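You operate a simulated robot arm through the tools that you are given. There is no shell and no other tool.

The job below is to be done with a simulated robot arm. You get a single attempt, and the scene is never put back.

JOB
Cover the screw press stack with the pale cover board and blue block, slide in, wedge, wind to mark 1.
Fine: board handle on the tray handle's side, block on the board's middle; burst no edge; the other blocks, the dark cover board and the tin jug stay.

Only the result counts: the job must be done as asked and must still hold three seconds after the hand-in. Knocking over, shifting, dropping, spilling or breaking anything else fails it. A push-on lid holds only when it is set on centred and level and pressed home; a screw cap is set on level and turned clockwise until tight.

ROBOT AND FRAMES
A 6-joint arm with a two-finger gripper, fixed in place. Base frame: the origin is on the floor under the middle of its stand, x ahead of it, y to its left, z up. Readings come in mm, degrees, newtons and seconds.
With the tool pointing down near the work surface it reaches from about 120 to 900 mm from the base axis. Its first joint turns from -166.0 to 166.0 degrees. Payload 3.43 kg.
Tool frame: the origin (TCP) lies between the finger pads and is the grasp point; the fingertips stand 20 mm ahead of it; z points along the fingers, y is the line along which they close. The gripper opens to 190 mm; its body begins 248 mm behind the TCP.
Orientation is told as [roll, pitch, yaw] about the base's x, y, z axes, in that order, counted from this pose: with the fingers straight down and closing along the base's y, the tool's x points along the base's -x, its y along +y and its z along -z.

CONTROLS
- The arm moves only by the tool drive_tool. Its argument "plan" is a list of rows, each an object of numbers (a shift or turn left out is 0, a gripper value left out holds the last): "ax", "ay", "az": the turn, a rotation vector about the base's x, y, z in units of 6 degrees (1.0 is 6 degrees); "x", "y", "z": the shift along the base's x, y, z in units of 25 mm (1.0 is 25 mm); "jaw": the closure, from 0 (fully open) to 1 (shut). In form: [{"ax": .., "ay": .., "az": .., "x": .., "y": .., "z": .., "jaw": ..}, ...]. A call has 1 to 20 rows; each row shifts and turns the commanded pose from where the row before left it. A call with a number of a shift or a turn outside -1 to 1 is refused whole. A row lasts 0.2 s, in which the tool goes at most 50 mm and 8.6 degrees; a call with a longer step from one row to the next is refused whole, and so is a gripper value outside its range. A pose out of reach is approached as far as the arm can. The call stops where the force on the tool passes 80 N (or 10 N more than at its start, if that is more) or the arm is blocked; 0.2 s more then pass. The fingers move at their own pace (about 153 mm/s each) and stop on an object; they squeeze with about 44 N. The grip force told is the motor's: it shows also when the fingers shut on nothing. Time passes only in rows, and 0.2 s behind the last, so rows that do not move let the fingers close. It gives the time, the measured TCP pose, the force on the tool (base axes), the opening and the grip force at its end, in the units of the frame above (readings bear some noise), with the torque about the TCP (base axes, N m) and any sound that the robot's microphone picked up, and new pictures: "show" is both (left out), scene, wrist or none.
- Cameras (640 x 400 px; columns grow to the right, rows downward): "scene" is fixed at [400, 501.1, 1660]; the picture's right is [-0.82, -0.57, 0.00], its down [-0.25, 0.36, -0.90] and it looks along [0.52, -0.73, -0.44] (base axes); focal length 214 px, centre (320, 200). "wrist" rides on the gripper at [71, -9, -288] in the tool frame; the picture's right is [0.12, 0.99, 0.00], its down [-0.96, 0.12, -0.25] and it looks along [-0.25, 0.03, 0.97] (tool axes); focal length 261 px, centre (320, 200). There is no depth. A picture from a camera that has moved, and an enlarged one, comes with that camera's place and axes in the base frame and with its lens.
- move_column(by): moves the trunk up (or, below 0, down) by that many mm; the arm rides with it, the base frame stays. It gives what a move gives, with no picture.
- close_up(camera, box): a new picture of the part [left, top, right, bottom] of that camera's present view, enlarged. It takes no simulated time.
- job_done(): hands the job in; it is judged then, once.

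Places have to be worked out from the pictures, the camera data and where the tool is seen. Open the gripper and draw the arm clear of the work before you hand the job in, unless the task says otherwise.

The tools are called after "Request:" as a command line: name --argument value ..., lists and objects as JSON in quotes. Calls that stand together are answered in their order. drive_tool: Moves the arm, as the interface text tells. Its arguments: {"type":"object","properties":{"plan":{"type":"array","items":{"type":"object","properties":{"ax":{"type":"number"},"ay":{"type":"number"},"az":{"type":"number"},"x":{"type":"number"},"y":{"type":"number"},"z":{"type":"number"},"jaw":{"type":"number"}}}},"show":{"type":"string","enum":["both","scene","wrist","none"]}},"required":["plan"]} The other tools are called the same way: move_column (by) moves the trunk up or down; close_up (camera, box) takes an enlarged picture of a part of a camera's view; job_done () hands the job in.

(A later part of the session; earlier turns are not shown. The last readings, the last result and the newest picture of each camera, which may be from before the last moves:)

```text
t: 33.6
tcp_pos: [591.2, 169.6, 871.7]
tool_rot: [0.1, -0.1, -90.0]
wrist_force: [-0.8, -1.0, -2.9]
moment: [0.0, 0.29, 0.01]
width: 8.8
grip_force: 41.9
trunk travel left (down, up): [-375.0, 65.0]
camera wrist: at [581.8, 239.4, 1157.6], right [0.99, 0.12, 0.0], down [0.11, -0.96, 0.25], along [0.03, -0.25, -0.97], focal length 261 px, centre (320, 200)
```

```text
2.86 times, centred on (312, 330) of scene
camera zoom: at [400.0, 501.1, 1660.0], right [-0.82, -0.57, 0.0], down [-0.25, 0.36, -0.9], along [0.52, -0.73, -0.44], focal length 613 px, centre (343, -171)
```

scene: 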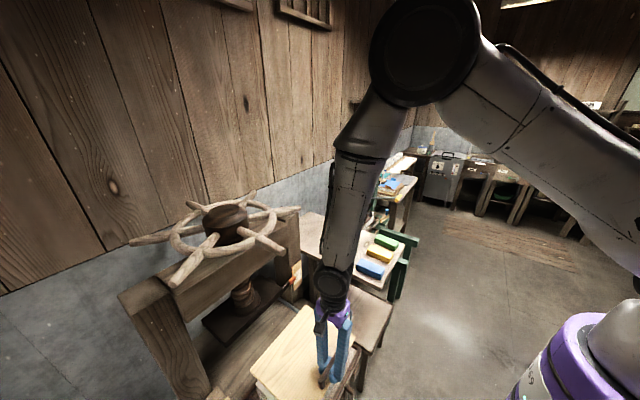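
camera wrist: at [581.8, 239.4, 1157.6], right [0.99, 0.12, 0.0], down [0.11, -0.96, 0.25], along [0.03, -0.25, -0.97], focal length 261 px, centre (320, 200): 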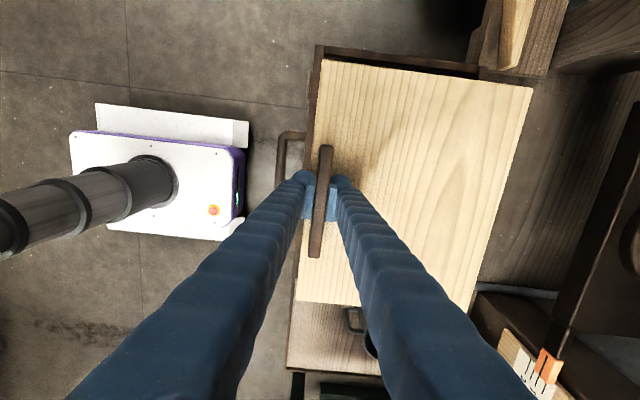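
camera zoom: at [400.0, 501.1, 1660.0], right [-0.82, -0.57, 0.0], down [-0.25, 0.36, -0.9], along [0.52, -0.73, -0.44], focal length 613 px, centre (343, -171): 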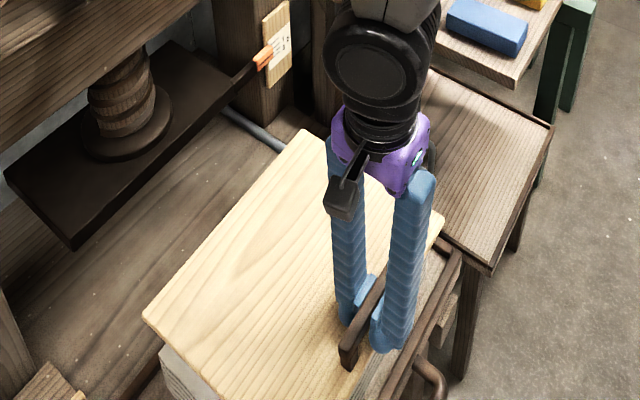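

The board edges line up with the stack centre (board ≈577–815 × 20–318 vs stack ≈590–801 × 17–322). I lower slowly toward contact (expected near TCP z≈800).

Request:
drive_tool --plan '[{"z": -0.7}, {"z": -0.7}, {"z": -0.4}, {"z": -0.2}, {}]' --show "both"

Request:
close_up --camera "wrist" --box '[270, 10, 590, 210]'

Request:
close_up --camera "scene" --box '[200, 260, 424, 400]'

```text
t: 34.8
tcp_pos: [591.6, 168.1, 818.8]
tool_rot: [0.0, -0.2, -90.1]
wrist_force: [-0.3, 0.2, -2.9]
moment: [0.01, 0.34, -0.01]
width: 9.0
grip_force: 42.9
trunk travel left (down, up): [-375.0, 65.0]
camera wrist: at [583.0, 238.3, 1106.6], right [0.99, 0.12, 0.0], down [0.11, -0.96, 0.25], along [0.03, -0.25, -0.97], focal length 261 px, centre (320, 200)
```

scene: 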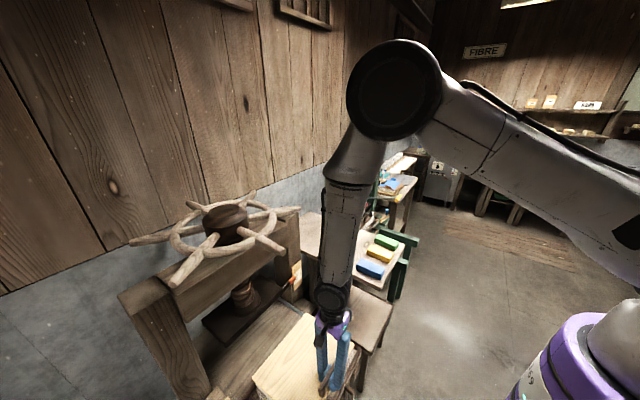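
wrist: 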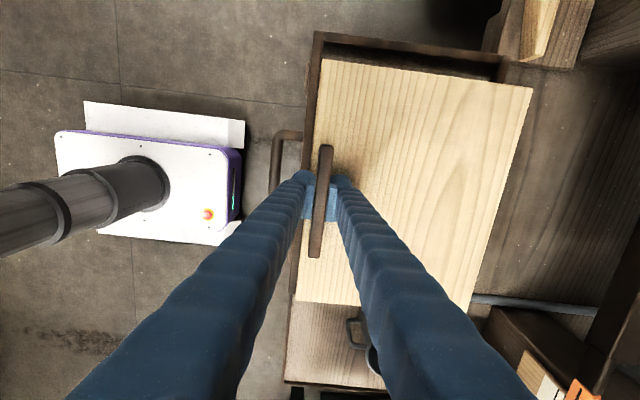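

```text
2.00 times, centred on (430, 110) of wrist
camera zoom: at [583.0, 238.3, 1106.6], right [0.99, 0.12, 0.0], down [0.11, -0.96, 0.25], along [0.03, -0.25, -0.97], focal length 521 px, centre (100, 380)
```

zoom: 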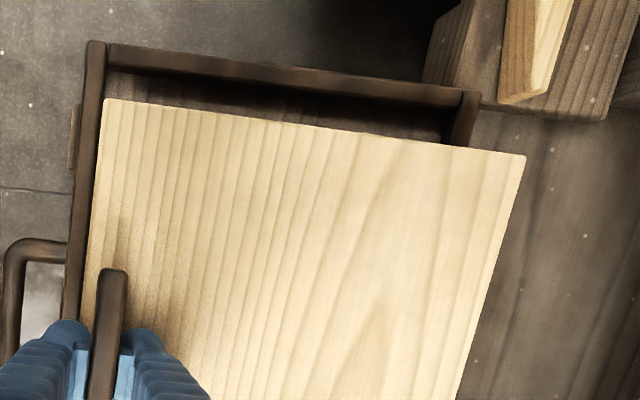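

```text
2.86 times, centred on (312, 330) of scene
camera zoom: at [400.0, 501.1, 1660.0], right [-0.82, -0.57, 0.0], down [-0.25, 0.36, -0.9], along [0.52, -0.73, -0.44], focal length 613 px, centre (343, -171)
```

zoom: 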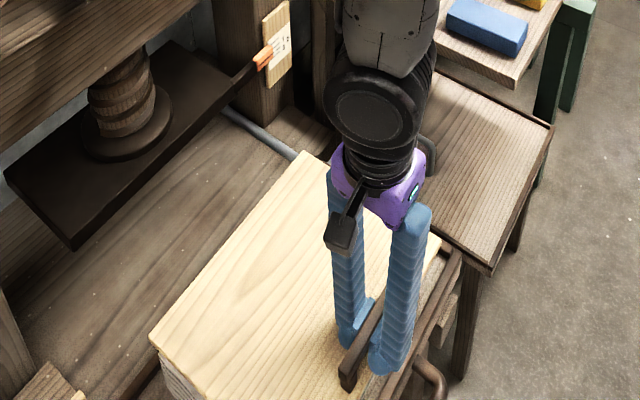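

Alignment looks good; I shift 4 mm toward −x to centre better over the stack and keep lowering in small steps watching the force.

Request:
drive_tool --plan '[{"z": -0.2, "x": -0.16}, {"z": -0.12}, {"z": -0.12}, {}]' --show "none"

Request:
drive_tool --plan '[{"z": -0.1}, {"z": -0.1}, {}]' --show "wrist"

```text
t: 35.8
tcp_pos: [588.2, 167.5, 809.1]
tool_rot: [0.1, 0.0, -90.1]
wrist_force: [5.8, -2.1, 14.9]
moment: [0.07, 0.02, -0.1]
width: 8.8
grip_force: 42.6
trunk travel left (down, up): [-375.0, 65.0]
```

```text
t: 36.6
tcp_pos: [587.6, 168.0, 804.1]
tool_rot: [0.1, 0.0, -90.1]
wrist_force: [9.6, 3.4, 34.3]
moment: [0.12, -0.01, -0.12]
width: 8.9
grip_force: 42.7
trunk travel left (down, up): [-375.0, 65.0]
camera wrist: at [578.4, 238.1, 1091.5], right [0.99, 0.12, 0.0], down [0.11, -0.96, 0.25], along [0.03, -0.25, -0.97], focal length 261 px, centre (320, 200)
```

wrist: 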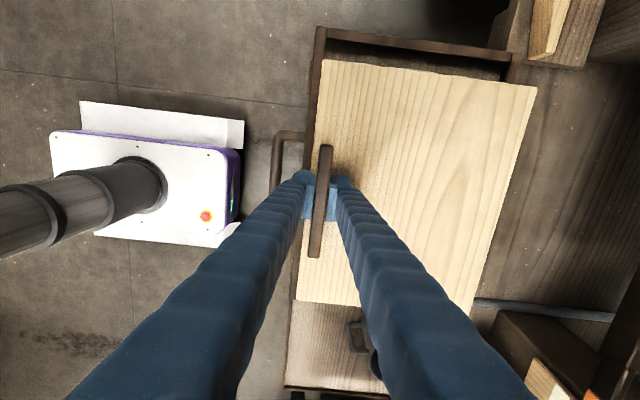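

Contact was made (34 N up, moments near zero so it's resting flat). I back off the press force, open the fingers modestly and lift straight up.

Request:
drive_tool --plan '[{"z": 0.2}, {}, {"jaw": 0.8}, {"jaw": 0.8}, {"jaw": 0.8}, {"z": 0.5}, {"z": 1}, {"z": 1}, {"z": 1}, {"z": 1}]' --show "both"

Request:
close_up --camera "wrist" --box '[270, 10, 590, 210]'

Request:
close_up --camera "scene" --box '[200, 260, 424, 400]'

```text
t: 38.8
tcp_pos: [585.8, 167.3, 923.3]
tool_rot: [0.0, -0.1, -90.0]
wrist_force: [0.2, 0.5, -0.1]
moment: [0.01, -0.05, 0.04]
width: 38.1
grip_force: 0.0
trunk travel left (down, up): [-375.0, 65.0]
camera wrist: at [576.9, 237.8, 1210.0], right [0.99, 0.12, 0.0], down [0.11, -0.96, 0.25], along [0.03, -0.25, -0.97], focal length 261 px, centre (320, 200)
```

scene: 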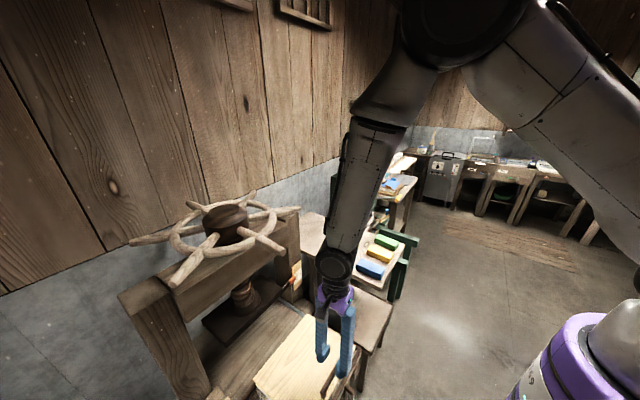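
wrist: 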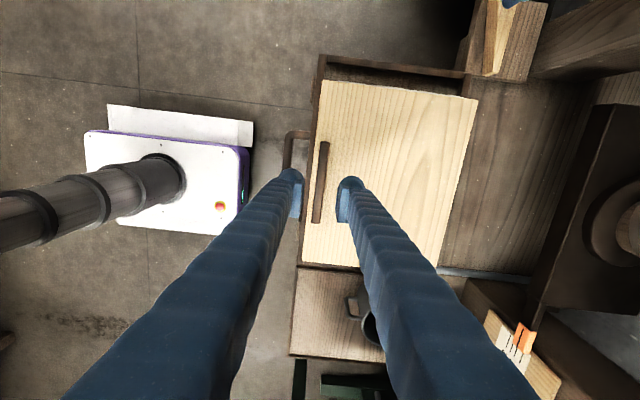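

```text
2.00 times, centred on (430, 110) of wrist
camera zoom: at [576.9, 237.8, 1210.0], right [0.99, 0.12, 0.0], down [0.11, -0.96, 0.25], along [0.03, -0.25, -0.97], focal length 521 px, centre (100, 380)
```

zoom: 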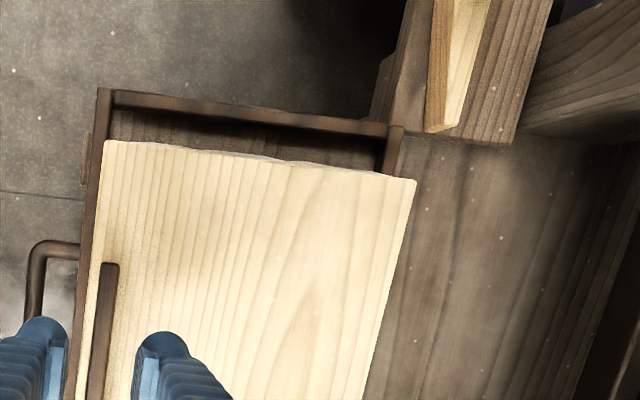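

```text
2.86 times, centred on (312, 330) of scene
camera zoom: at [400.0, 501.1, 1660.0], right [-0.82, -0.57, 0.0], down [-0.25, 0.36, -0.9], along [0.52, -0.73, -0.44], focal length 613 px, centre (343, -171)
```

zoom: 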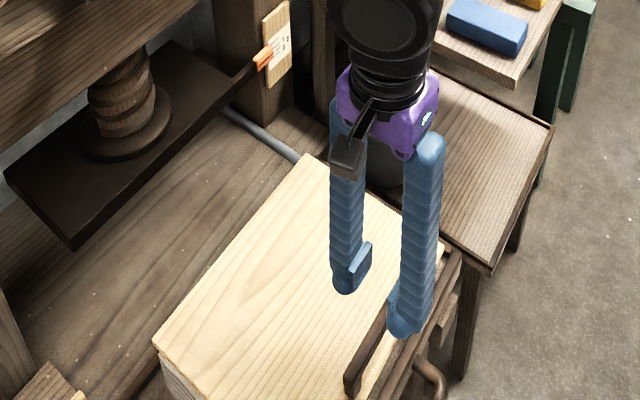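

Request:
close_up --camera "wrist" --box '[305, 50, 401, 110]'

Request:
close_up --camera "wrist" --box '[400, 50, 496, 110]'

Request:
close_up --camera "wrist" --box '[290, 220, 386, 280]'

Request:
close_up --camera "scene" --box '[230, 330, 342, 400]'

```text
6.67 times, centred on (353, 80) of wrist
camera zoom: at [576.9, 237.8, 1210.0], right [0.99, 0.12, 0.0], down [0.11, -0.96, 0.25], along [0.03, -0.25, -0.97], focal length 1738 px, centre (100, 1000)
```

zoom: 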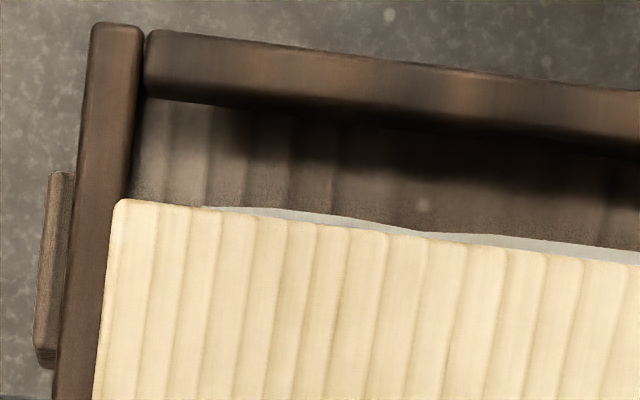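

```text
6.67 times, centred on (448, 80) of wrist
camera zoom: at [576.9, 237.8, 1210.0], right [0.99, 0.12, 0.0], down [0.11, -0.96, 0.25], along [0.03, -0.25, -0.97], focal length 1738 px, centre (-533, 1000)
```

zoom: 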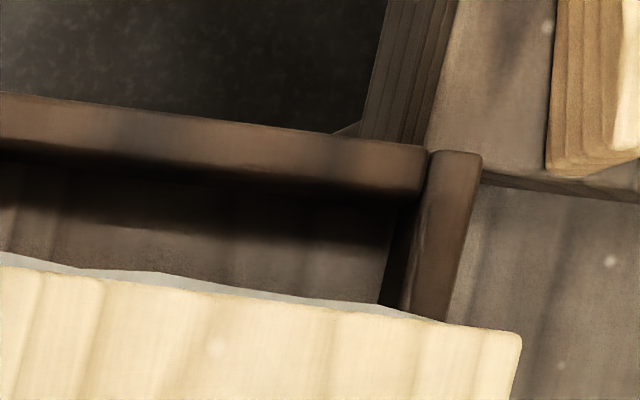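

```text
6.67 times, centred on (338, 250) of wrist
camera zoom: at [576.9, 237.8, 1210.0], right [0.99, 0.12, 0.0], down [0.11, -0.96, 0.25], along [0.03, -0.25, -0.97], focal length 1738 px, centre (200, -133)
```

zoom: 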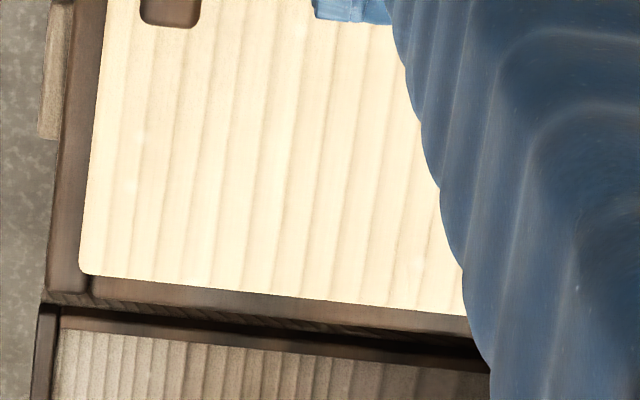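

```text
5.71 times, centred on (286, 365) of scene
camera zoom: at [400.0, 501.1, 1660.0], right [-0.82, -0.57, 0.0], down [-0.25, 0.36, -0.9], along [0.52, -0.73, -0.44], focal length 1226 px, centre (514, -743)
```

zoom: 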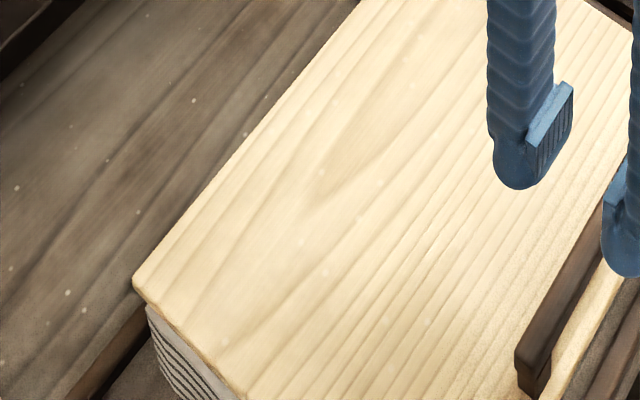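

The board lies flat; a 3–6 mm strip of paper shows on its +y edge. Before fine-correcting, I want to see the −y edge, so I rise, yaw back to 0 and look from the −y side on the way to the blue block.

Request:
drive_tool --plan '[{"z": 1, "az": 1}, {"z": 1, "az": 1}, {"z": 1, "az": 1, "y": -0.5}, {"z": 1, "az": 1, "y": -1}, {"z": 1, "az": 1, "y": -1}, {"az": 1, "y": -1}, {"az": 1, "y": -1}, {"az": 1, "y": -1}, {"az": 1, "y": -1}, {"az": 1, "y": -1}, {"az": 1, "y": -1}, {"az": 1, "y": -1}, {"az": 1, "y": -1}, {"az": 1}, {"az": 1, "jaw": 0}, {}]' --show "both"

Request:
close_up --camera "wrist" --box '[330, 120, 490, 220]'

```text
t: 42.2
tcp_pos: [586.6, -95.2, 1047.0]
tool_rot: [0.0, 0.0, 0.0]
wrist_force: [-0.2, -0.8, -0.1]
moment: [0.04, -0.01, 0.01]
width: 190.3
grip_force: 0.0
trunk travel left (down, up): [-375.0, 65.0]
camera wrist: at [515.7, -103.6, 1333.9], right [-0.12, 0.99, 0.0], down [0.96, 0.11, 0.25], along [0.25, 0.03, -0.97], focal length 261 px, centre (320, 200)
```

scene: 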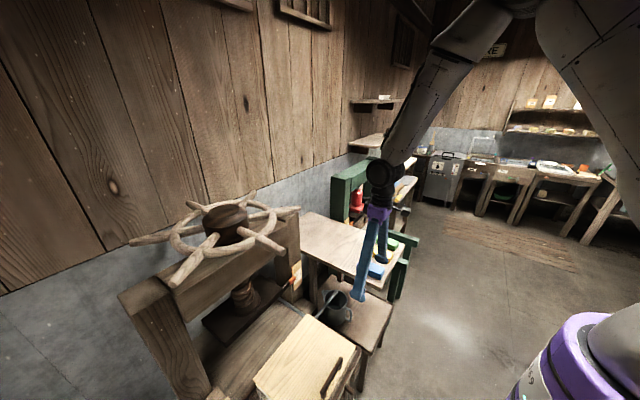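
wrist: 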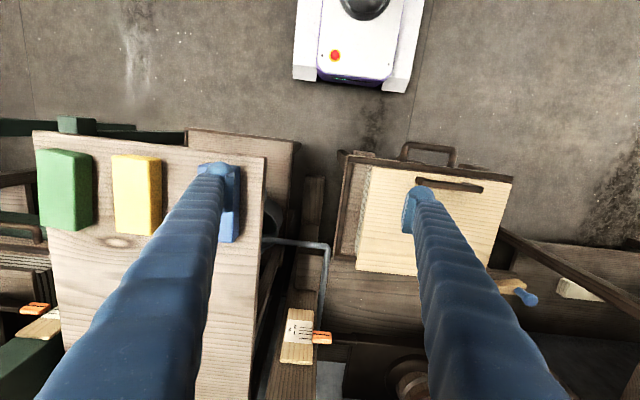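

```text
4.00 times, centred on (410, 170) of wrist
camera zoom: at [515.7, -103.6, 1333.9], right [-0.12, 0.99, 0.0], down [0.96, 0.11, 0.25], along [0.25, 0.03, -0.97], focal length 1043 px, centre (-40, 320)
```

zoom: 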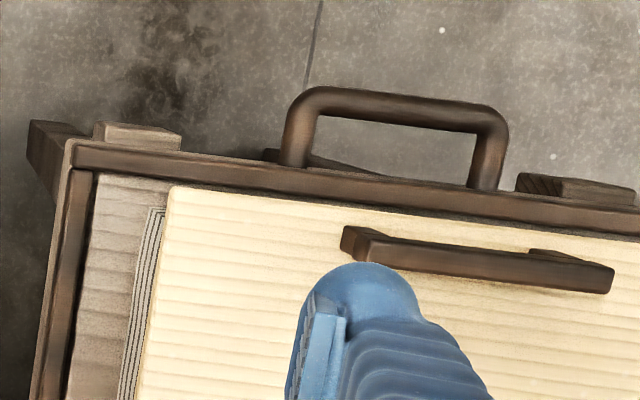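

Both sides look nearly flush, the board sits within the tray outline; fine. Now to the blue block: I move above it (≈(640, −245)) with yaw 0 and jaws open.

Request:
drive_tool --plan '[{"y": -1, "x": 0.4}, {"y": -1, "x": 0.4}, {"y": -1, "x": 0.4}, {"y": -1, "x": 0.4}, {"y": -1, "x": 0.4}, {"y": -1, "x": 0.2}, {"jaw": 0.3}, {"jaw": 0.3}]' --show "both"

Request:
close_up --camera "wrist" --box '[240, 130, 400, 230]'

```text
t: 44.0
tcp_pos: [639.4, -245.2, 1044.6]
tool_rot: [0.0, -0.1, -0.1]
wrist_force: [-0.3, 0.5, 0.3]
moment: [-0.07, -0.01, -0.01]
width: 132.9
grip_force: 0.1
trunk travel left (down, up): [-375.0, 65.0]
camera wrist: at [569.9, -253.9, 1331.3], right [-0.12, 0.99, 0.0], down [0.96, 0.11, 0.25], along [0.25, 0.03, -0.97], focal length 261 px, centre (320, 200)
```

scene: 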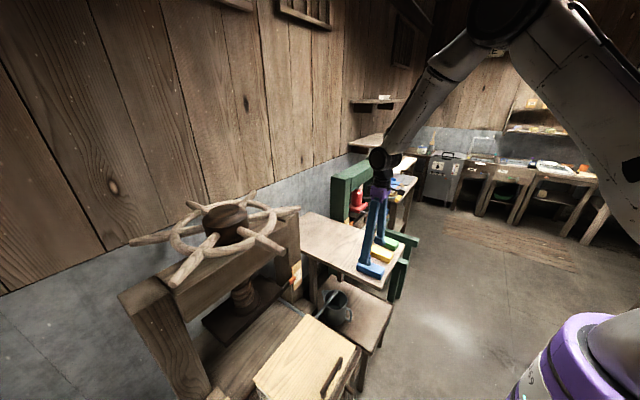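
wrist: 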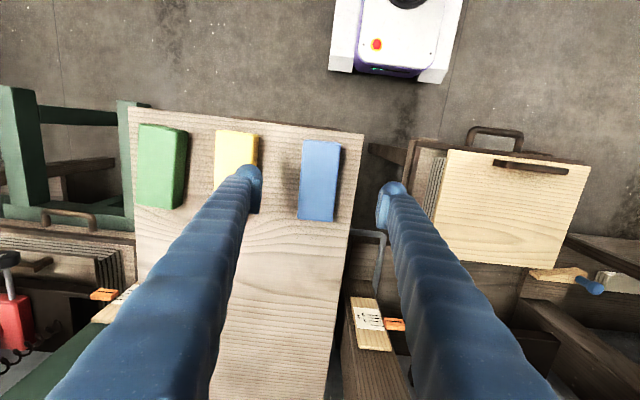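

```text
4.00 times, centred on (320, 180) of wrist
camera zoom: at [569.9, -253.9, 1331.3], right [-0.12, 0.99, 0.0], down [0.96, 0.11, 0.25], along [0.25, 0.03, -0.97], focal length 1043 px, centre (320, 280)
```

zoom: 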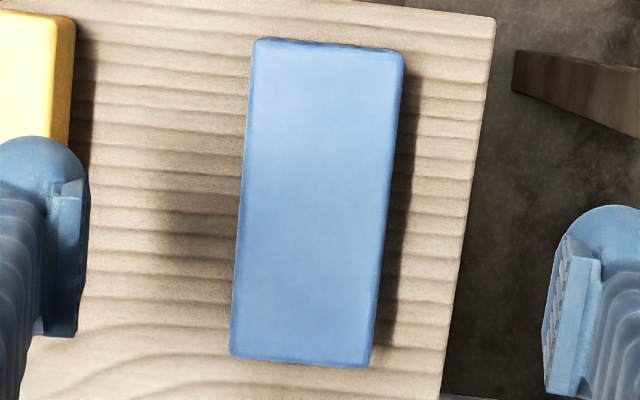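

The block's top is centred near (637, −247.5), turned ≈2° (CCW). I narrow the opening to ~85 mm to clear the yellow block, turn 2°, and descend to check.

Request:
drive_tool --plan '[{"x": -0.1, "y": -0.09, "az": 0.3, "jaw": 0.55}, {"jaw": 0.55}, {"z": -1}, {"z": -1}, {"z": -0.6}, {}]' --show "wrist"

Request:
close_up --camera "wrist" --box '[240, 130, 400, 230]'

Request:
close_up --camera "scene" --box '[330, 210, 426, 270]'

```text
t: 45.4
tcp_pos: [639.3, -247.5, 980.3]
tool_rot: [-0.1, 0.0, 1.6]
wrist_force: [-0.6, -0.8, 0.2]
moment: [0.0, 0.03, -0.05]
width: 85.3
grip_force: 0.0
trunk travel left (down, up): [-375.0, 65.0]
camera wrist: at [568.7, -258.8, 1267.9], right [-0.15, 0.99, 0.0], down [0.96, 0.14, 0.25], along [0.25, 0.04, -0.97], focal length 261 px, centre (320, 200)
```

wrist: 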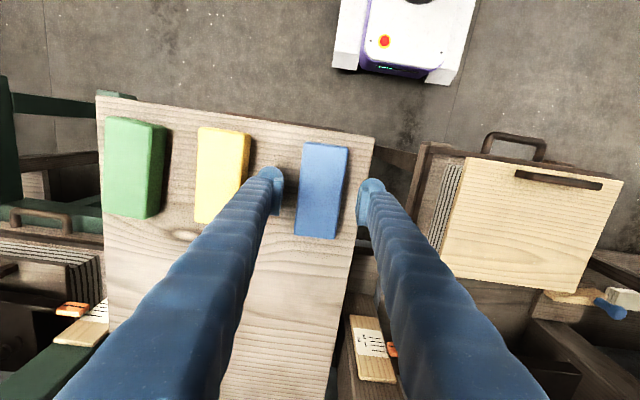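

```text
4.00 times, centred on (320, 180) of wrist
camera zoom: at [568.7, -258.8, 1267.9], right [-0.15, 0.99, 0.0], down [0.96, 0.14, 0.25], along [0.25, 0.04, -0.97], focal length 1043 px, centre (320, 280)
```

zoom: 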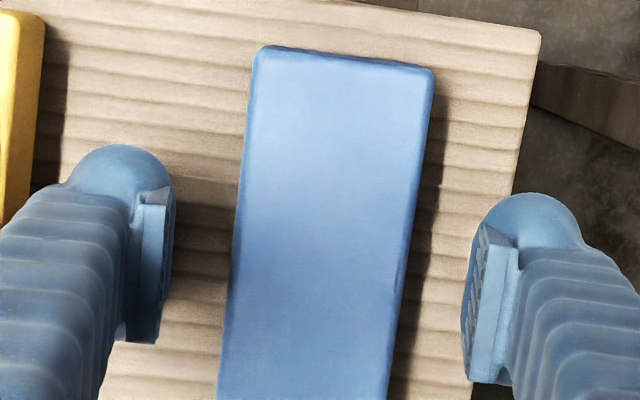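

```text
6.67 times, centred on (378, 240) of scene
camera zoom: at [400.0, 501.1, 1660.0], right [-0.82, -0.57, 0.0], down [-0.25, 0.36, -0.9], along [0.52, -0.73, -0.44], focal length 1430 px, centre (-67, -67)
```

zoom: 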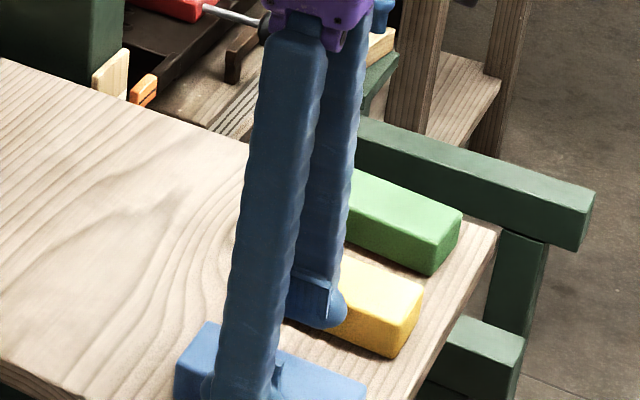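

Alignment is good with clearance to yellow. I descend to z≈944 and close on the block.

Request:
drive_tool --plan '[{"x": -0.1, "z": -0.7}, {"z": -0.5}, {"z": -0.24}, {}, {"jaw": 1}, {"jaw": 1}, {"jaw": 1}]' --show "both"

Request:
close_up --camera "scene" --box '[330, 220, 426, 280]'

```text
t: 47.0
tcp_pos: [636.5, -246.7, 944.8]
tool_rot: [0.0, 0.0, 1.7]
wrist_force: [0.3, 0.0, -0.7]
moment: [0.02, -0.03, -0.01]
width: 53.8
grip_force: 43.8
trunk travel left (down, up): [-375.0, 65.0]
camera wrist: at [566.4, -257.7, 1231.6], right [-0.15, 0.99, 0.0], down [0.96, 0.14, 0.25], along [0.24, 0.04, -0.97], focal length 261 px, centre (320, 200)
```

scene: 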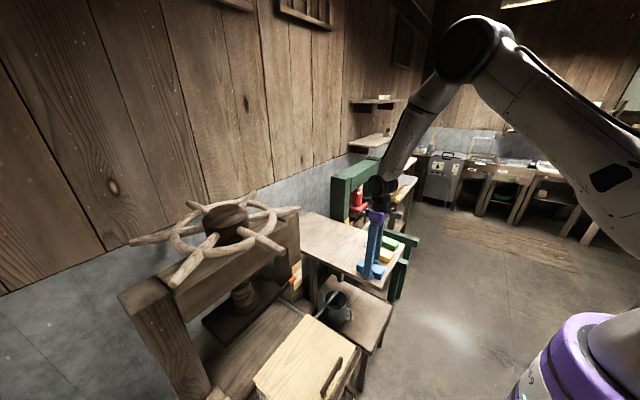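
wrist: 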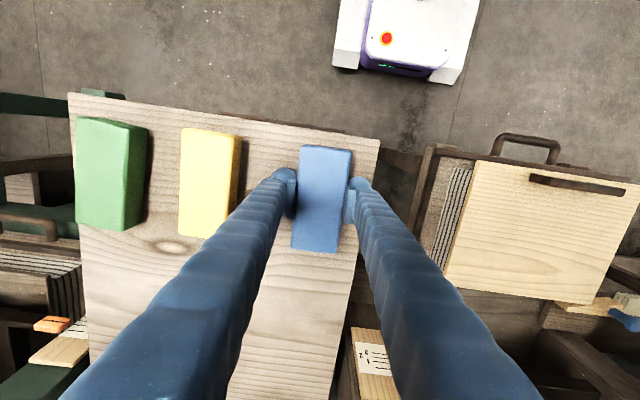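

```text
6.67 times, centred on (378, 250) of scene
camera zoom: at [400.0, 501.1, 1660.0], right [-0.82, -0.57, 0.0], down [-0.25, 0.36, -0.9], along [0.52, -0.73, -0.44], focal length 1430 px, centre (-67, -133)
```

zoom: 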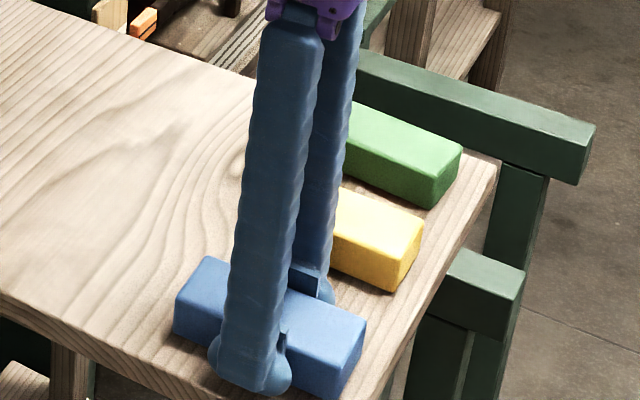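

Gripped at 53.8 mm. Because the wheel's near spoke tip (~x 757, z 1254) would be close to the forearm when placing at x≈692, I regrip the block nearer its −x end (TCP x≈600) to gain clearance.

Request:
drive_tool --plan '[{"jaw": 0.6}, {"jaw": 0.6}, {"x": -0.73}, {"x": -0.73}, {}, {"jaw": 1}, {"jaw": 1}, {"jaw": 1}]' --show "wrist"

Request:
close_up --camera "wrist" --box '[240, 150, 400, 250]'

```text
t: 48.8
tcp_pos: [600.0, -247.1, 944.4]
tool_rot: [0.0, 0.0, 1.7]
wrist_force: [0.2, 0.2, -0.7]
moment: [-0.02, -0.05, -0.06]
width: 53.7
grip_force: 43.7
trunk travel left (down, up): [-375.0, 65.0]
camera wrist: at [529.7, -257.7, 1231.6], right [-0.15, 0.99, 0.0], down [0.96, 0.14, 0.25], along [0.24, 0.04, -0.97], focal length 261 px, centre (320, 200)
```

wrist: 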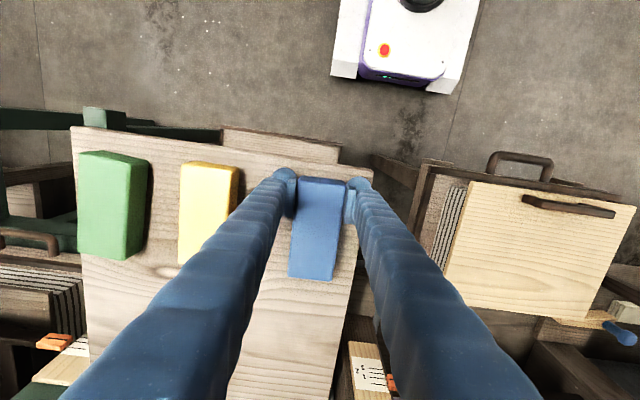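

```text
4.00 times, centred on (320, 200) of wrist
camera zoom: at [529.7, -257.7, 1231.6], right [-0.15, 0.99, 0.0], down [0.96, 0.14, 0.25], along [0.24, 0.04, -0.97], focal length 1043 px, centre (320, 200)
```

zoom: 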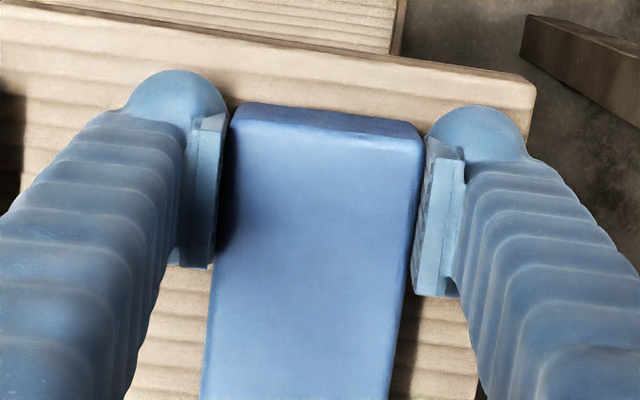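

Block centre is ~37 mm in +x of the TCP. I lift it clear, straighten the yaw and carry it over toward the board, target TCP ≈(654.6, 168).

Request:
drive_tool --plan '[{"z": 0.4}, {"z": 0.8}, {"z": 1}, {"z": 1}, {"z": 1, "y": 0.5, "az": -0.28}, {"y": 1, "x": 0.18}, {"y": 1, "x": 0.18}, {"y": 1, "x": 0.18}, {"y": 1, "x": 0.18}, {"y": 1, "x": 0.18}, {"y": 1, "x": 0.18}, {"y": 1, "x": 0.18}, {"y": 1, "x": 0.18}, {"y": 1, "x": 0.18}, {"y": 1, "x": 0.18}, {"y": 1, "x": 0.18}, {"y": 1, "x": 0.18}, {"y": 1}, {"y": 0.6}, {}]' --show "both"

```text
t: 53.0
tcp_pos: [655.7, 106.3, 1048.9]
tool_rot: [0.0, 0.1, -0.1]
wrist_force: [-0.4, 0.2, -1.8]
moment: [0.01, 0.06, 0.03]
width: 53.8
grip_force: 44.2
trunk travel left (down, up): [-375.0, 65.0]
camera wrist: at [584.1, 96.4, 1336.6], right [-0.12, 0.99, 0.0], down [0.96, 0.12, 0.25], along [0.25, 0.03, -0.97], focal length 261 px, centre (320, 200)
```

scene: 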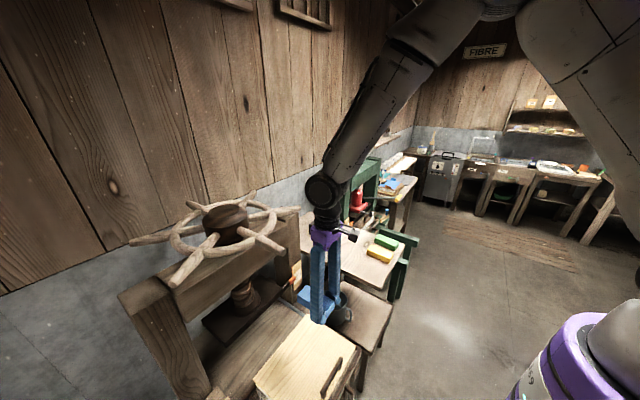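
wrist: 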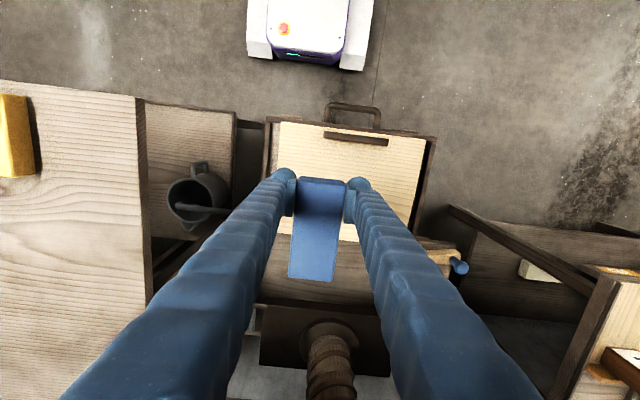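

Block held well (1.8 N). I move to y≈168 and descend to z≈880 to check alignment against the board's edges.

Request:
drive_tool --plan '[{"y": 0.6, "z": -0.5}, {"y": 1, "z": -1}, {"y": 0.88, "z": -1}, {"z": -1}, {"z": -1}, {"z": -1}, {"z": -1}, {"z": -0.3}, {}]' --show "both"

Request:
close_up --camera "wrist" --box '[200, 100, 440, 250]'

```text
t: 55.0
tcp_pos: [655.1, 165.7, 879.4]
tool_rot: [-0.1, 0.0, -0.1]
wrist_force: [0.2, 0.3, -1.3]
moment: [-0.02, 0.03, 0.0]
width: 53.7
grip_force: 44.4
trunk travel left (down, up): [-375.0, 65.0]
camera wrist: at [583.0, 157.7, 1166.2], right [-0.12, 0.99, 0.0], down [0.96, 0.12, 0.25], along [0.25, 0.03, -0.97], focal length 261 px, centre (320, 200)
```

scene: 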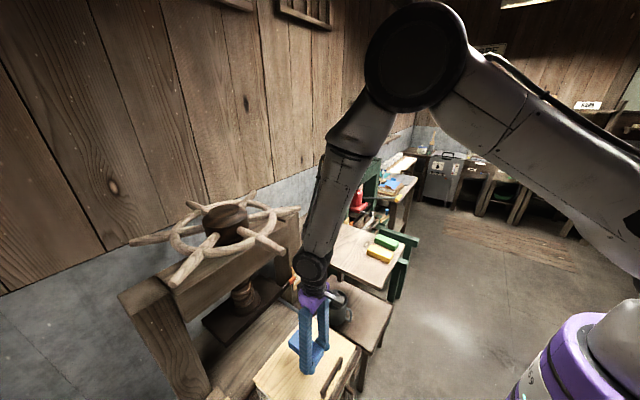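
wrist: 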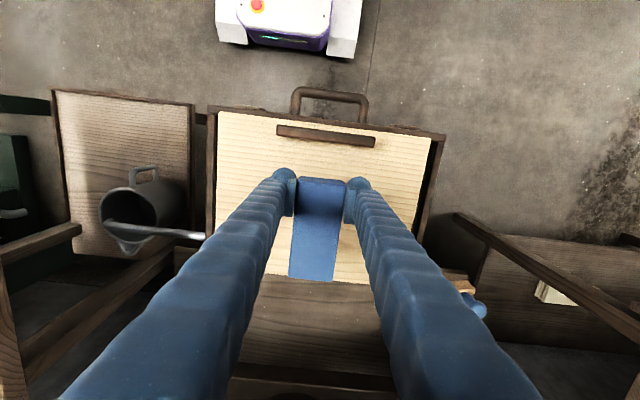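

```text
2.67 times, centred on (320, 175) of wrist
camera zoom: at [583.0, 157.7, 1166.2], right [-0.12, 0.99, 0.0], down [0.96, 0.12, 0.25], along [0.25, 0.03, -0.97], focal length 695 px, centre (320, 267)
```

zoom: 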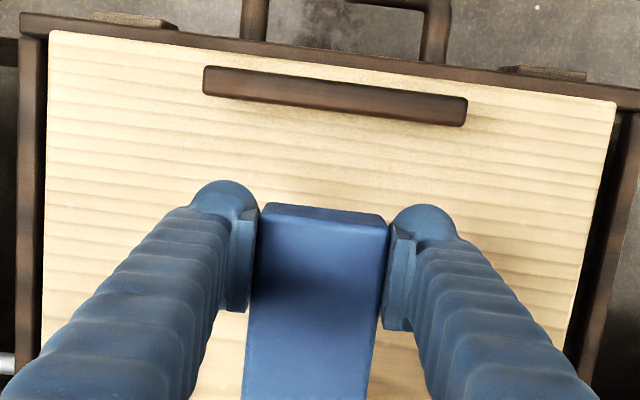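

Block is centred on the board in both axes (within ~2 mm). I descend toward contact in small steps.

Request:
drive_tool --plan '[{"z": -0.8}, {"z": -0.6}, {"z": -0.3}, {}]' --show "none"

Request:
drive_tool --plan '[{"z": -0.12}, {"z": -0.12}, {"z": -0.12}, {}]' --show "wrist"

```text
t: 56.0
tcp_pos: [655.1, 165.3, 837.6]
tool_rot: [-0.1, -0.1, 0.0]
wrist_force: [-0.4, -0.2, -1.2]
moment: [0.01, 0.04, 0.02]
width: 53.8
grip_force: 43.9
trunk travel left (down, up): [-375.0, 65.0]
```

```text
t: 57.0
tcp_pos: [655.0, 165.7, 827.0]
tool_rot: [0.0, 0.0, 0.0]
wrist_force: [-0.2, 0.1, -0.8]
moment: [0.05, 0.05, -0.01]
width: 53.4
grip_force: 44.2
trunk travel left (down, up): [-375.0, 65.0]
camera wrist: at [583.7, 157.7, 1115.6], right [-0.12, 0.99, 0.0], down [0.96, 0.12, 0.25], along [0.25, 0.03, -0.97], focal length 261 px, centre (320, 200)
```

wrist: 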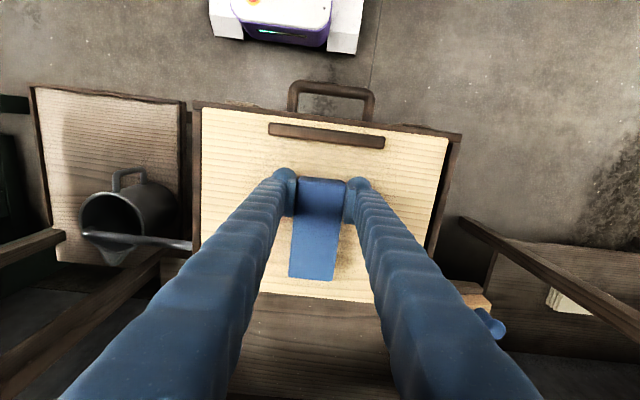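

Request:
drive_tool --plan '[{"z": -0.1}, {"z": -0.1}, {"z": -0.1}, {}]' --show "none"

```text
t: 58.0
tcp_pos: [654.2, 165.7, 819.5]
tool_rot: [0.1, 0.0, 0.1]
wrist_force: [-0.6, -0.1, -1.7]
moment: [-0.03, 0.05, 0.02]
width: 53.6
grip_force: 44.0
trunk travel left (down, up): [-375.0, 65.0]
```

Still hanging free (−1.7 N); I continue down in 2 mm steps.

Request:
drive_tool --plan '[{"z": -0.08}, {"z": -0.08}, {}]' --show "none"

Request:
drive_tool --plan '[{"z": -0.08}, {"z": -0.08}, {}]' --show "both"

Request:
close_up --camera "scene" --box '[240, 290, 368, 370]'

```text
t: 58.8
tcp_pos: [654.6, 167.0, 817.2]
tool_rot: [0.0, 0.0, 0.0]
wrist_force: [0.9, 0.3, -1.0]
moment: [-0.03, 0.03, 0.0]
width: 53.6
grip_force: 44.5
trunk travel left (down, up): [-375.0, 65.0]
```

```text
t: 59.6
tcp_pos: [654.2, 168.8, 813.5]
tool_rot: [0.0, -0.1, -0.1]
wrist_force: [-2.1, -2.5, 8.6]
moment: [-0.1, -0.57, -0.18]
width: 53.8
grip_force: 43.7
trunk travel left (down, up): [-375.0, 65.0]
camera wrist: at [583.6, 159.1, 1100.5], right [-0.12, 0.99, 0.0], down [0.96, 0.12, 0.25], along [0.25, 0.03, -0.97], focal length 261 px, centre (320, 200)
```

scene: 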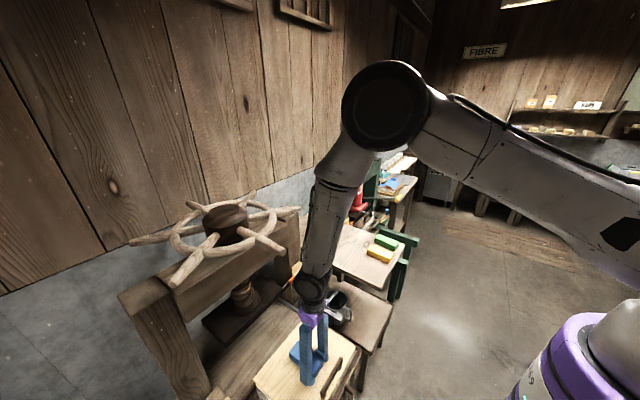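
wrist: 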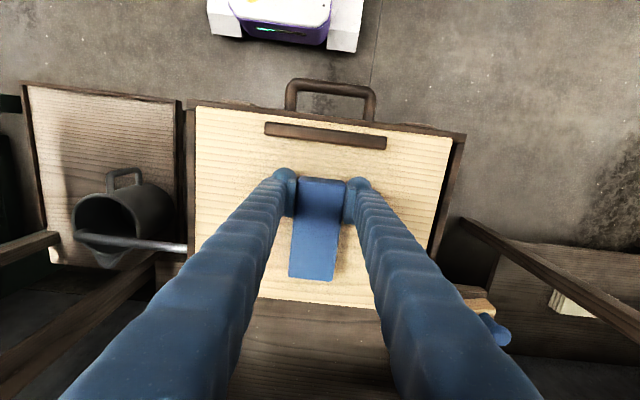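

```text
5.00 times, centred on (304, 330) of scene
camera zoom: at [400.0, 501.1, 1660.0], right [-0.82, -0.57, 0.0], down [-0.25, 0.36, -0.9], along [0.52, -0.73, -0.44], focal length 1072 px, centre (400, -450)
```

zoom: 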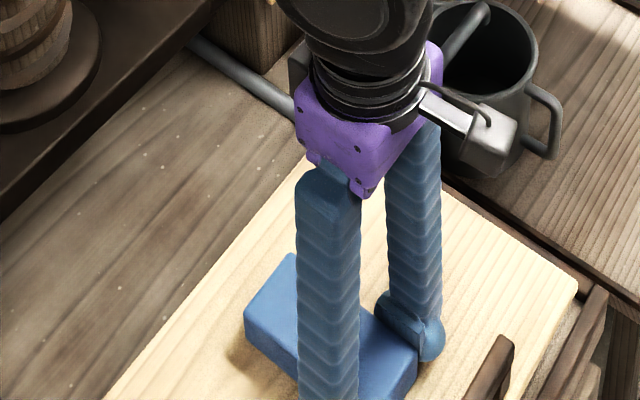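

Contact at z≈813.5 (8.6 N). I release the block with a modest opening and rise straight up.

Request:
drive_tool --plan '[{"jaw": 0.58}, {"jaw": 0.58}, {"jaw": 0.58}, {"z": 0.5}, {"z": 1}, {"z": 1}, {"z": 1}, {"z": 1}, {"x": -0.5, "z": 1}, {"x": -1}, {}]' --show "both"

Request:
close_up --camera "wrist" --box '[200, 100, 440, 250]'

Request:
close_up --camera "scene" --box '[240, 290, 400, 390]'

```text
t: 62.0
tcp_pos: [616.5, 167.9, 950.3]
tool_rot: [-0.1, 0.0, 0.0]
wrist_force: [-0.4, 0.6, 0.1]
moment: [-0.05, -0.02, 0.04]
width: 79.8
grip_force: 0.1
trunk travel left (down, up): [-375.0, 65.0]
camera wrist: at [545.6, 158.6, 1237.7], right [-0.12, 0.99, 0.0], down [0.96, 0.12, 0.25], along [0.25, 0.03, -0.97], focal length 261 px, centre (320, 200)
```

scene: 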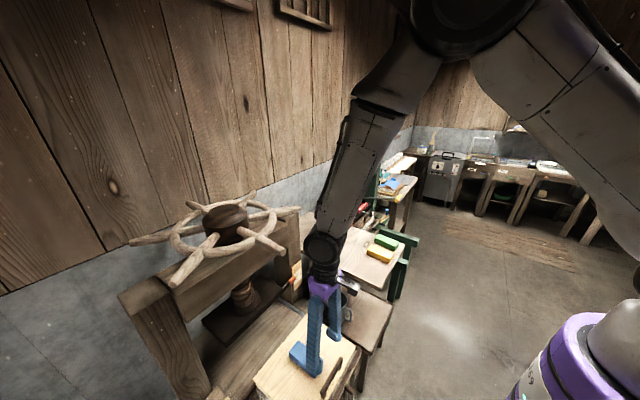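
wrist: 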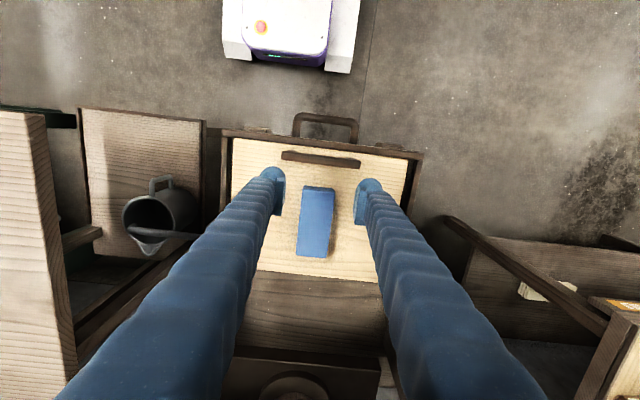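

```text
2.67 times, centred on (320, 175) of wrist
camera zoom: at [545.6, 158.6, 1237.7], right [-0.12, 0.99, 0.0], down [0.96, 0.12, 0.25], along [0.25, 0.03, -0.97], focal length 695 px, centre (320, 267)
```

zoom: 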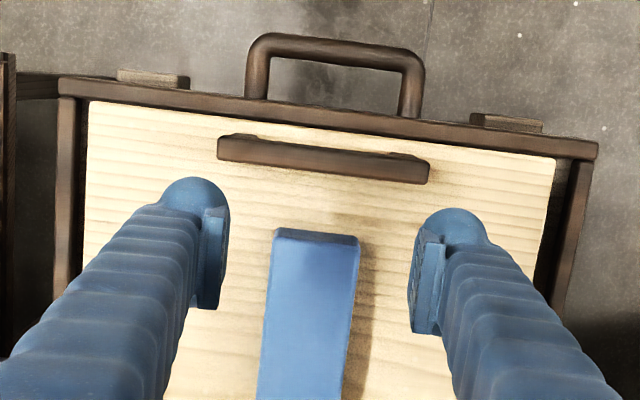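

```text
4.00 times, centred on (320, 340) of scene
camera zoom: at [400.0, 501.1, 1660.0], right [-0.82, -0.57, 0.0], down [-0.25, 0.36, -0.9], along [0.52, -0.73, -0.44], focal length 858 px, centre (320, -360)
```

zoom: 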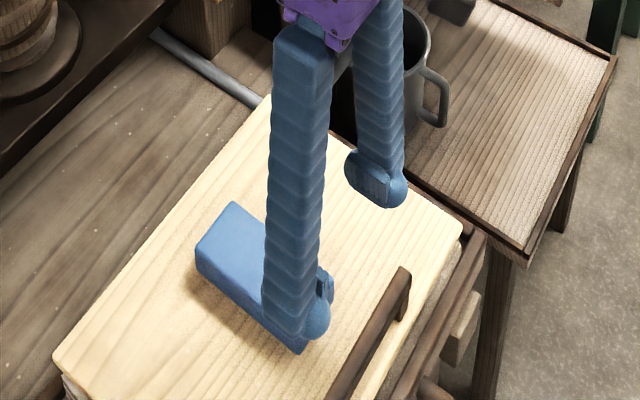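

The block sits at the board's middle (≈(688–692, 168)). Next I push the tray in: close the jaws, move in front of the tray (x≈512) and lower the closed fingertips to about z≈714, above the tray handle bar (≈z 684).

Request:
drive_tool --plan '[{"x": -0.8, "jaw": 1}, {"x": -1}, {"x": -1}, {"x": -1}, {"x": -0.4, "z": -1}, {"z": -1}, {"z": -1}, {"z": -1}, {"z": -1}, {"z": -1}, {}]' --show "both"

Request:
close_up --camera "wrist" --box '[200, 130, 440, 280]'

```text
t: 64.4
tcp_pos: [510.5, 166.8, 799.7]
tool_rot: [0.0, 0.0, 0.0]
wrist_force: [-0.3, -0.3, -0.8]
moment: [-0.04, 0.0, -0.01]
width: 0.1
grip_force: 34.1
trunk travel left (down, up): [-375.0, 65.0]
camera wrist: at [439.5, 157.6, 1086.5], right [-0.12, 0.99, 0.0], down [0.96, 0.12, 0.25], along [0.25, 0.03, -0.97], focal length 261 px, centre (320, 200)
```

scene: 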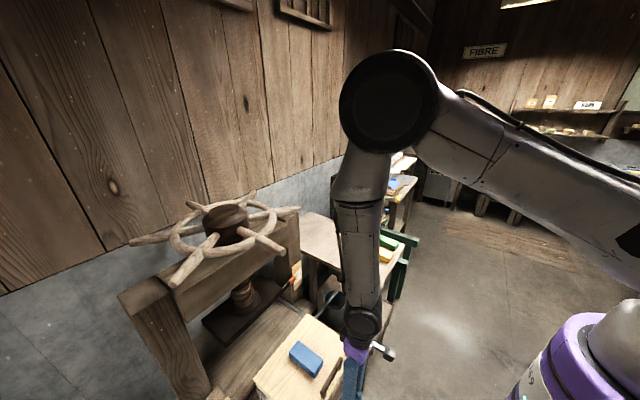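
wrist: 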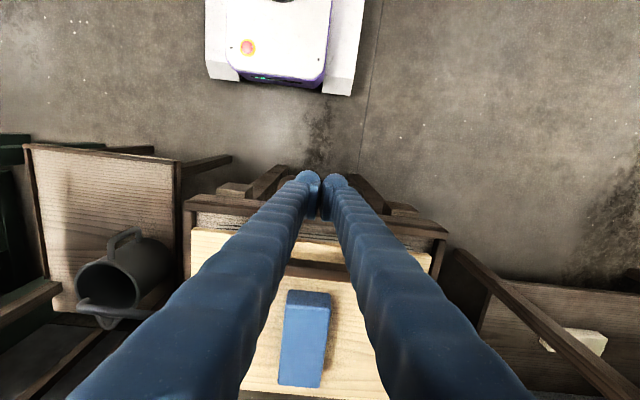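

```text
2.67 times, centred on (320, 205) of wrist
camera zoom: at [439.5, 157.6, 1086.5], right [-0.12, 0.99, 0.0], down [0.96, 0.12, 0.25], along [0.25, 0.03, -0.97], focal length 695 px, centre (320, 187)
```

zoom: 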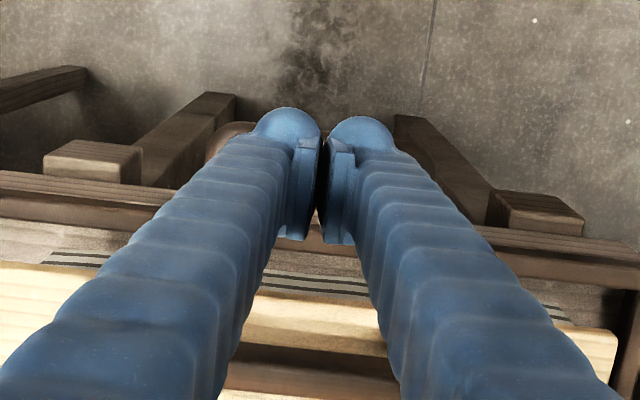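

The closed fingertips are just in front of the tray's rim. I lower to z≈733 and start pushing gently in +x.

Request:
drive_tool --plan '[{"z": -0.9}, {"z": -0.9}, {"z": -0.84}, {}]' --show "both"

Request:
close_up --camera "wrist" --box '[200, 130, 440, 280]'

```text
t: 65.4
tcp_pos: [510.8, 165.8, 734.5]
tool_rot: [0.1, 0.0, 0.0]
wrist_force: [1.5, -0.3, -0.1]
moment: [0.0, 0.02, -0.03]
width: 0.0
grip_force: 34.0
trunk travel left (down, up): [-375.0, 65.0]
camera wrist: at [440.8, 158.0, 1021.1], right [-0.12, 0.99, 0.0], down [0.96, 0.12, 0.25], along [0.25, 0.03, -0.97], focal length 261 px, centre (320, 200)
```

scene: 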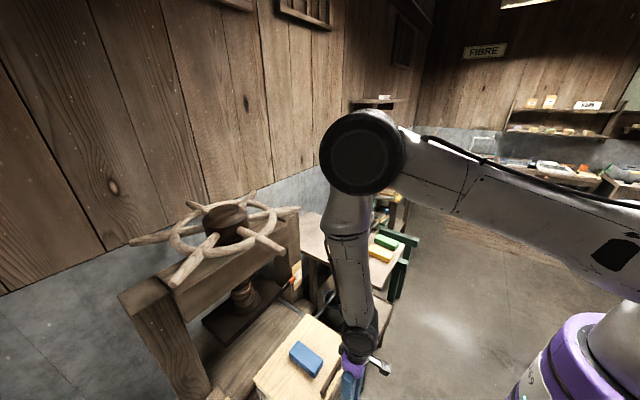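
wrist: 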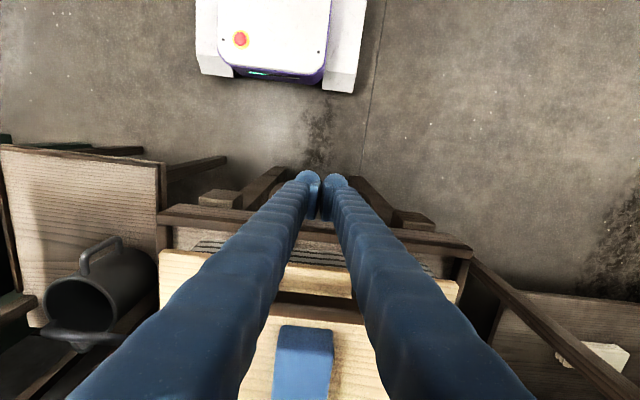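

```text
2.67 times, centred on (320, 205) of wrist
camera zoom: at [440.8, 158.0, 1021.1], right [-0.12, 0.99, 0.0], down [0.96, 0.12, 0.25], along [0.25, 0.03, -0.97], focal length 695 px, centre (320, 187)
```

zoom: 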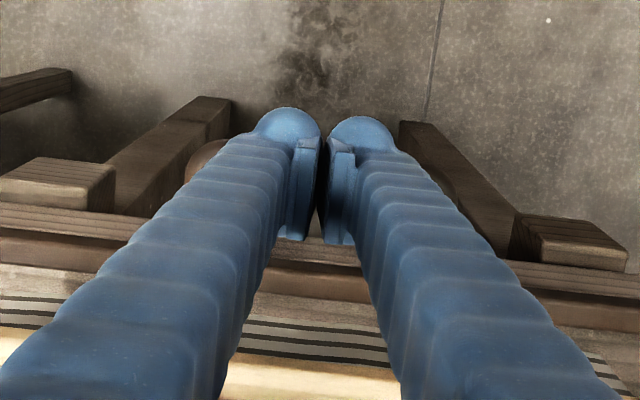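

Request:
drive_tool --plan '[{"x": 0.4}, {"x": 0.4}, {"x": 0.3}, {"x": 0.3}, {"x": 0.3}, {"x": 0.3}]' --show "both"

```text
t: 66.8
tcp_pos: [562.6, 167.2, 734.3]
tool_rot: [0.1, -0.1, 0.0]
wrist_force: [0.0, -0.1, 0.0]
moment: [-0.02, 0.04, 0.02]
width: 0.1
grip_force: 34.3
trunk travel left (down, up): [-375.0, 65.0]
camera wrist: at [492.0, 157.9, 1021.4], right [-0.12, 0.99, 0.0], down [0.96, 0.12, 0.25], along [0.25, 0.03, -0.97], focal length 261 px, centre (320, 200)
```

scene: 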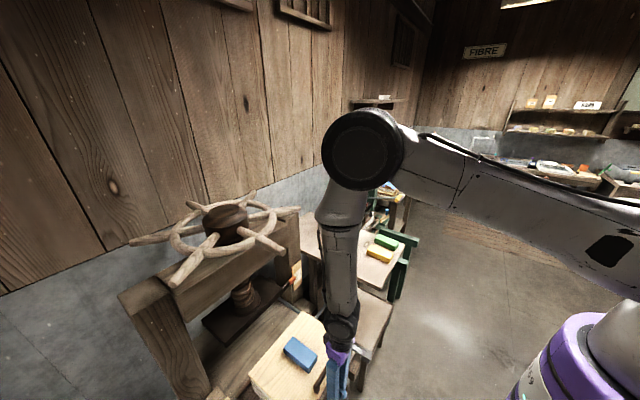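
wrist: 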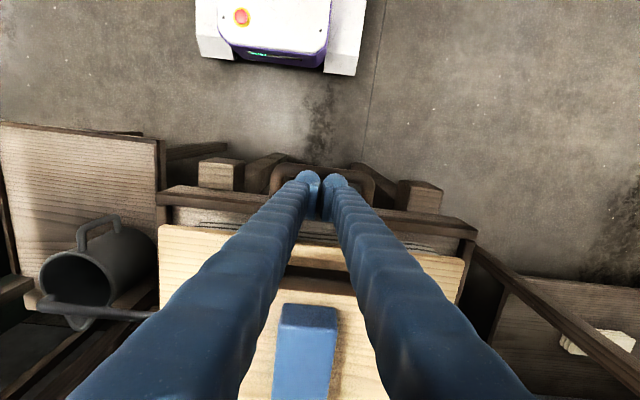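

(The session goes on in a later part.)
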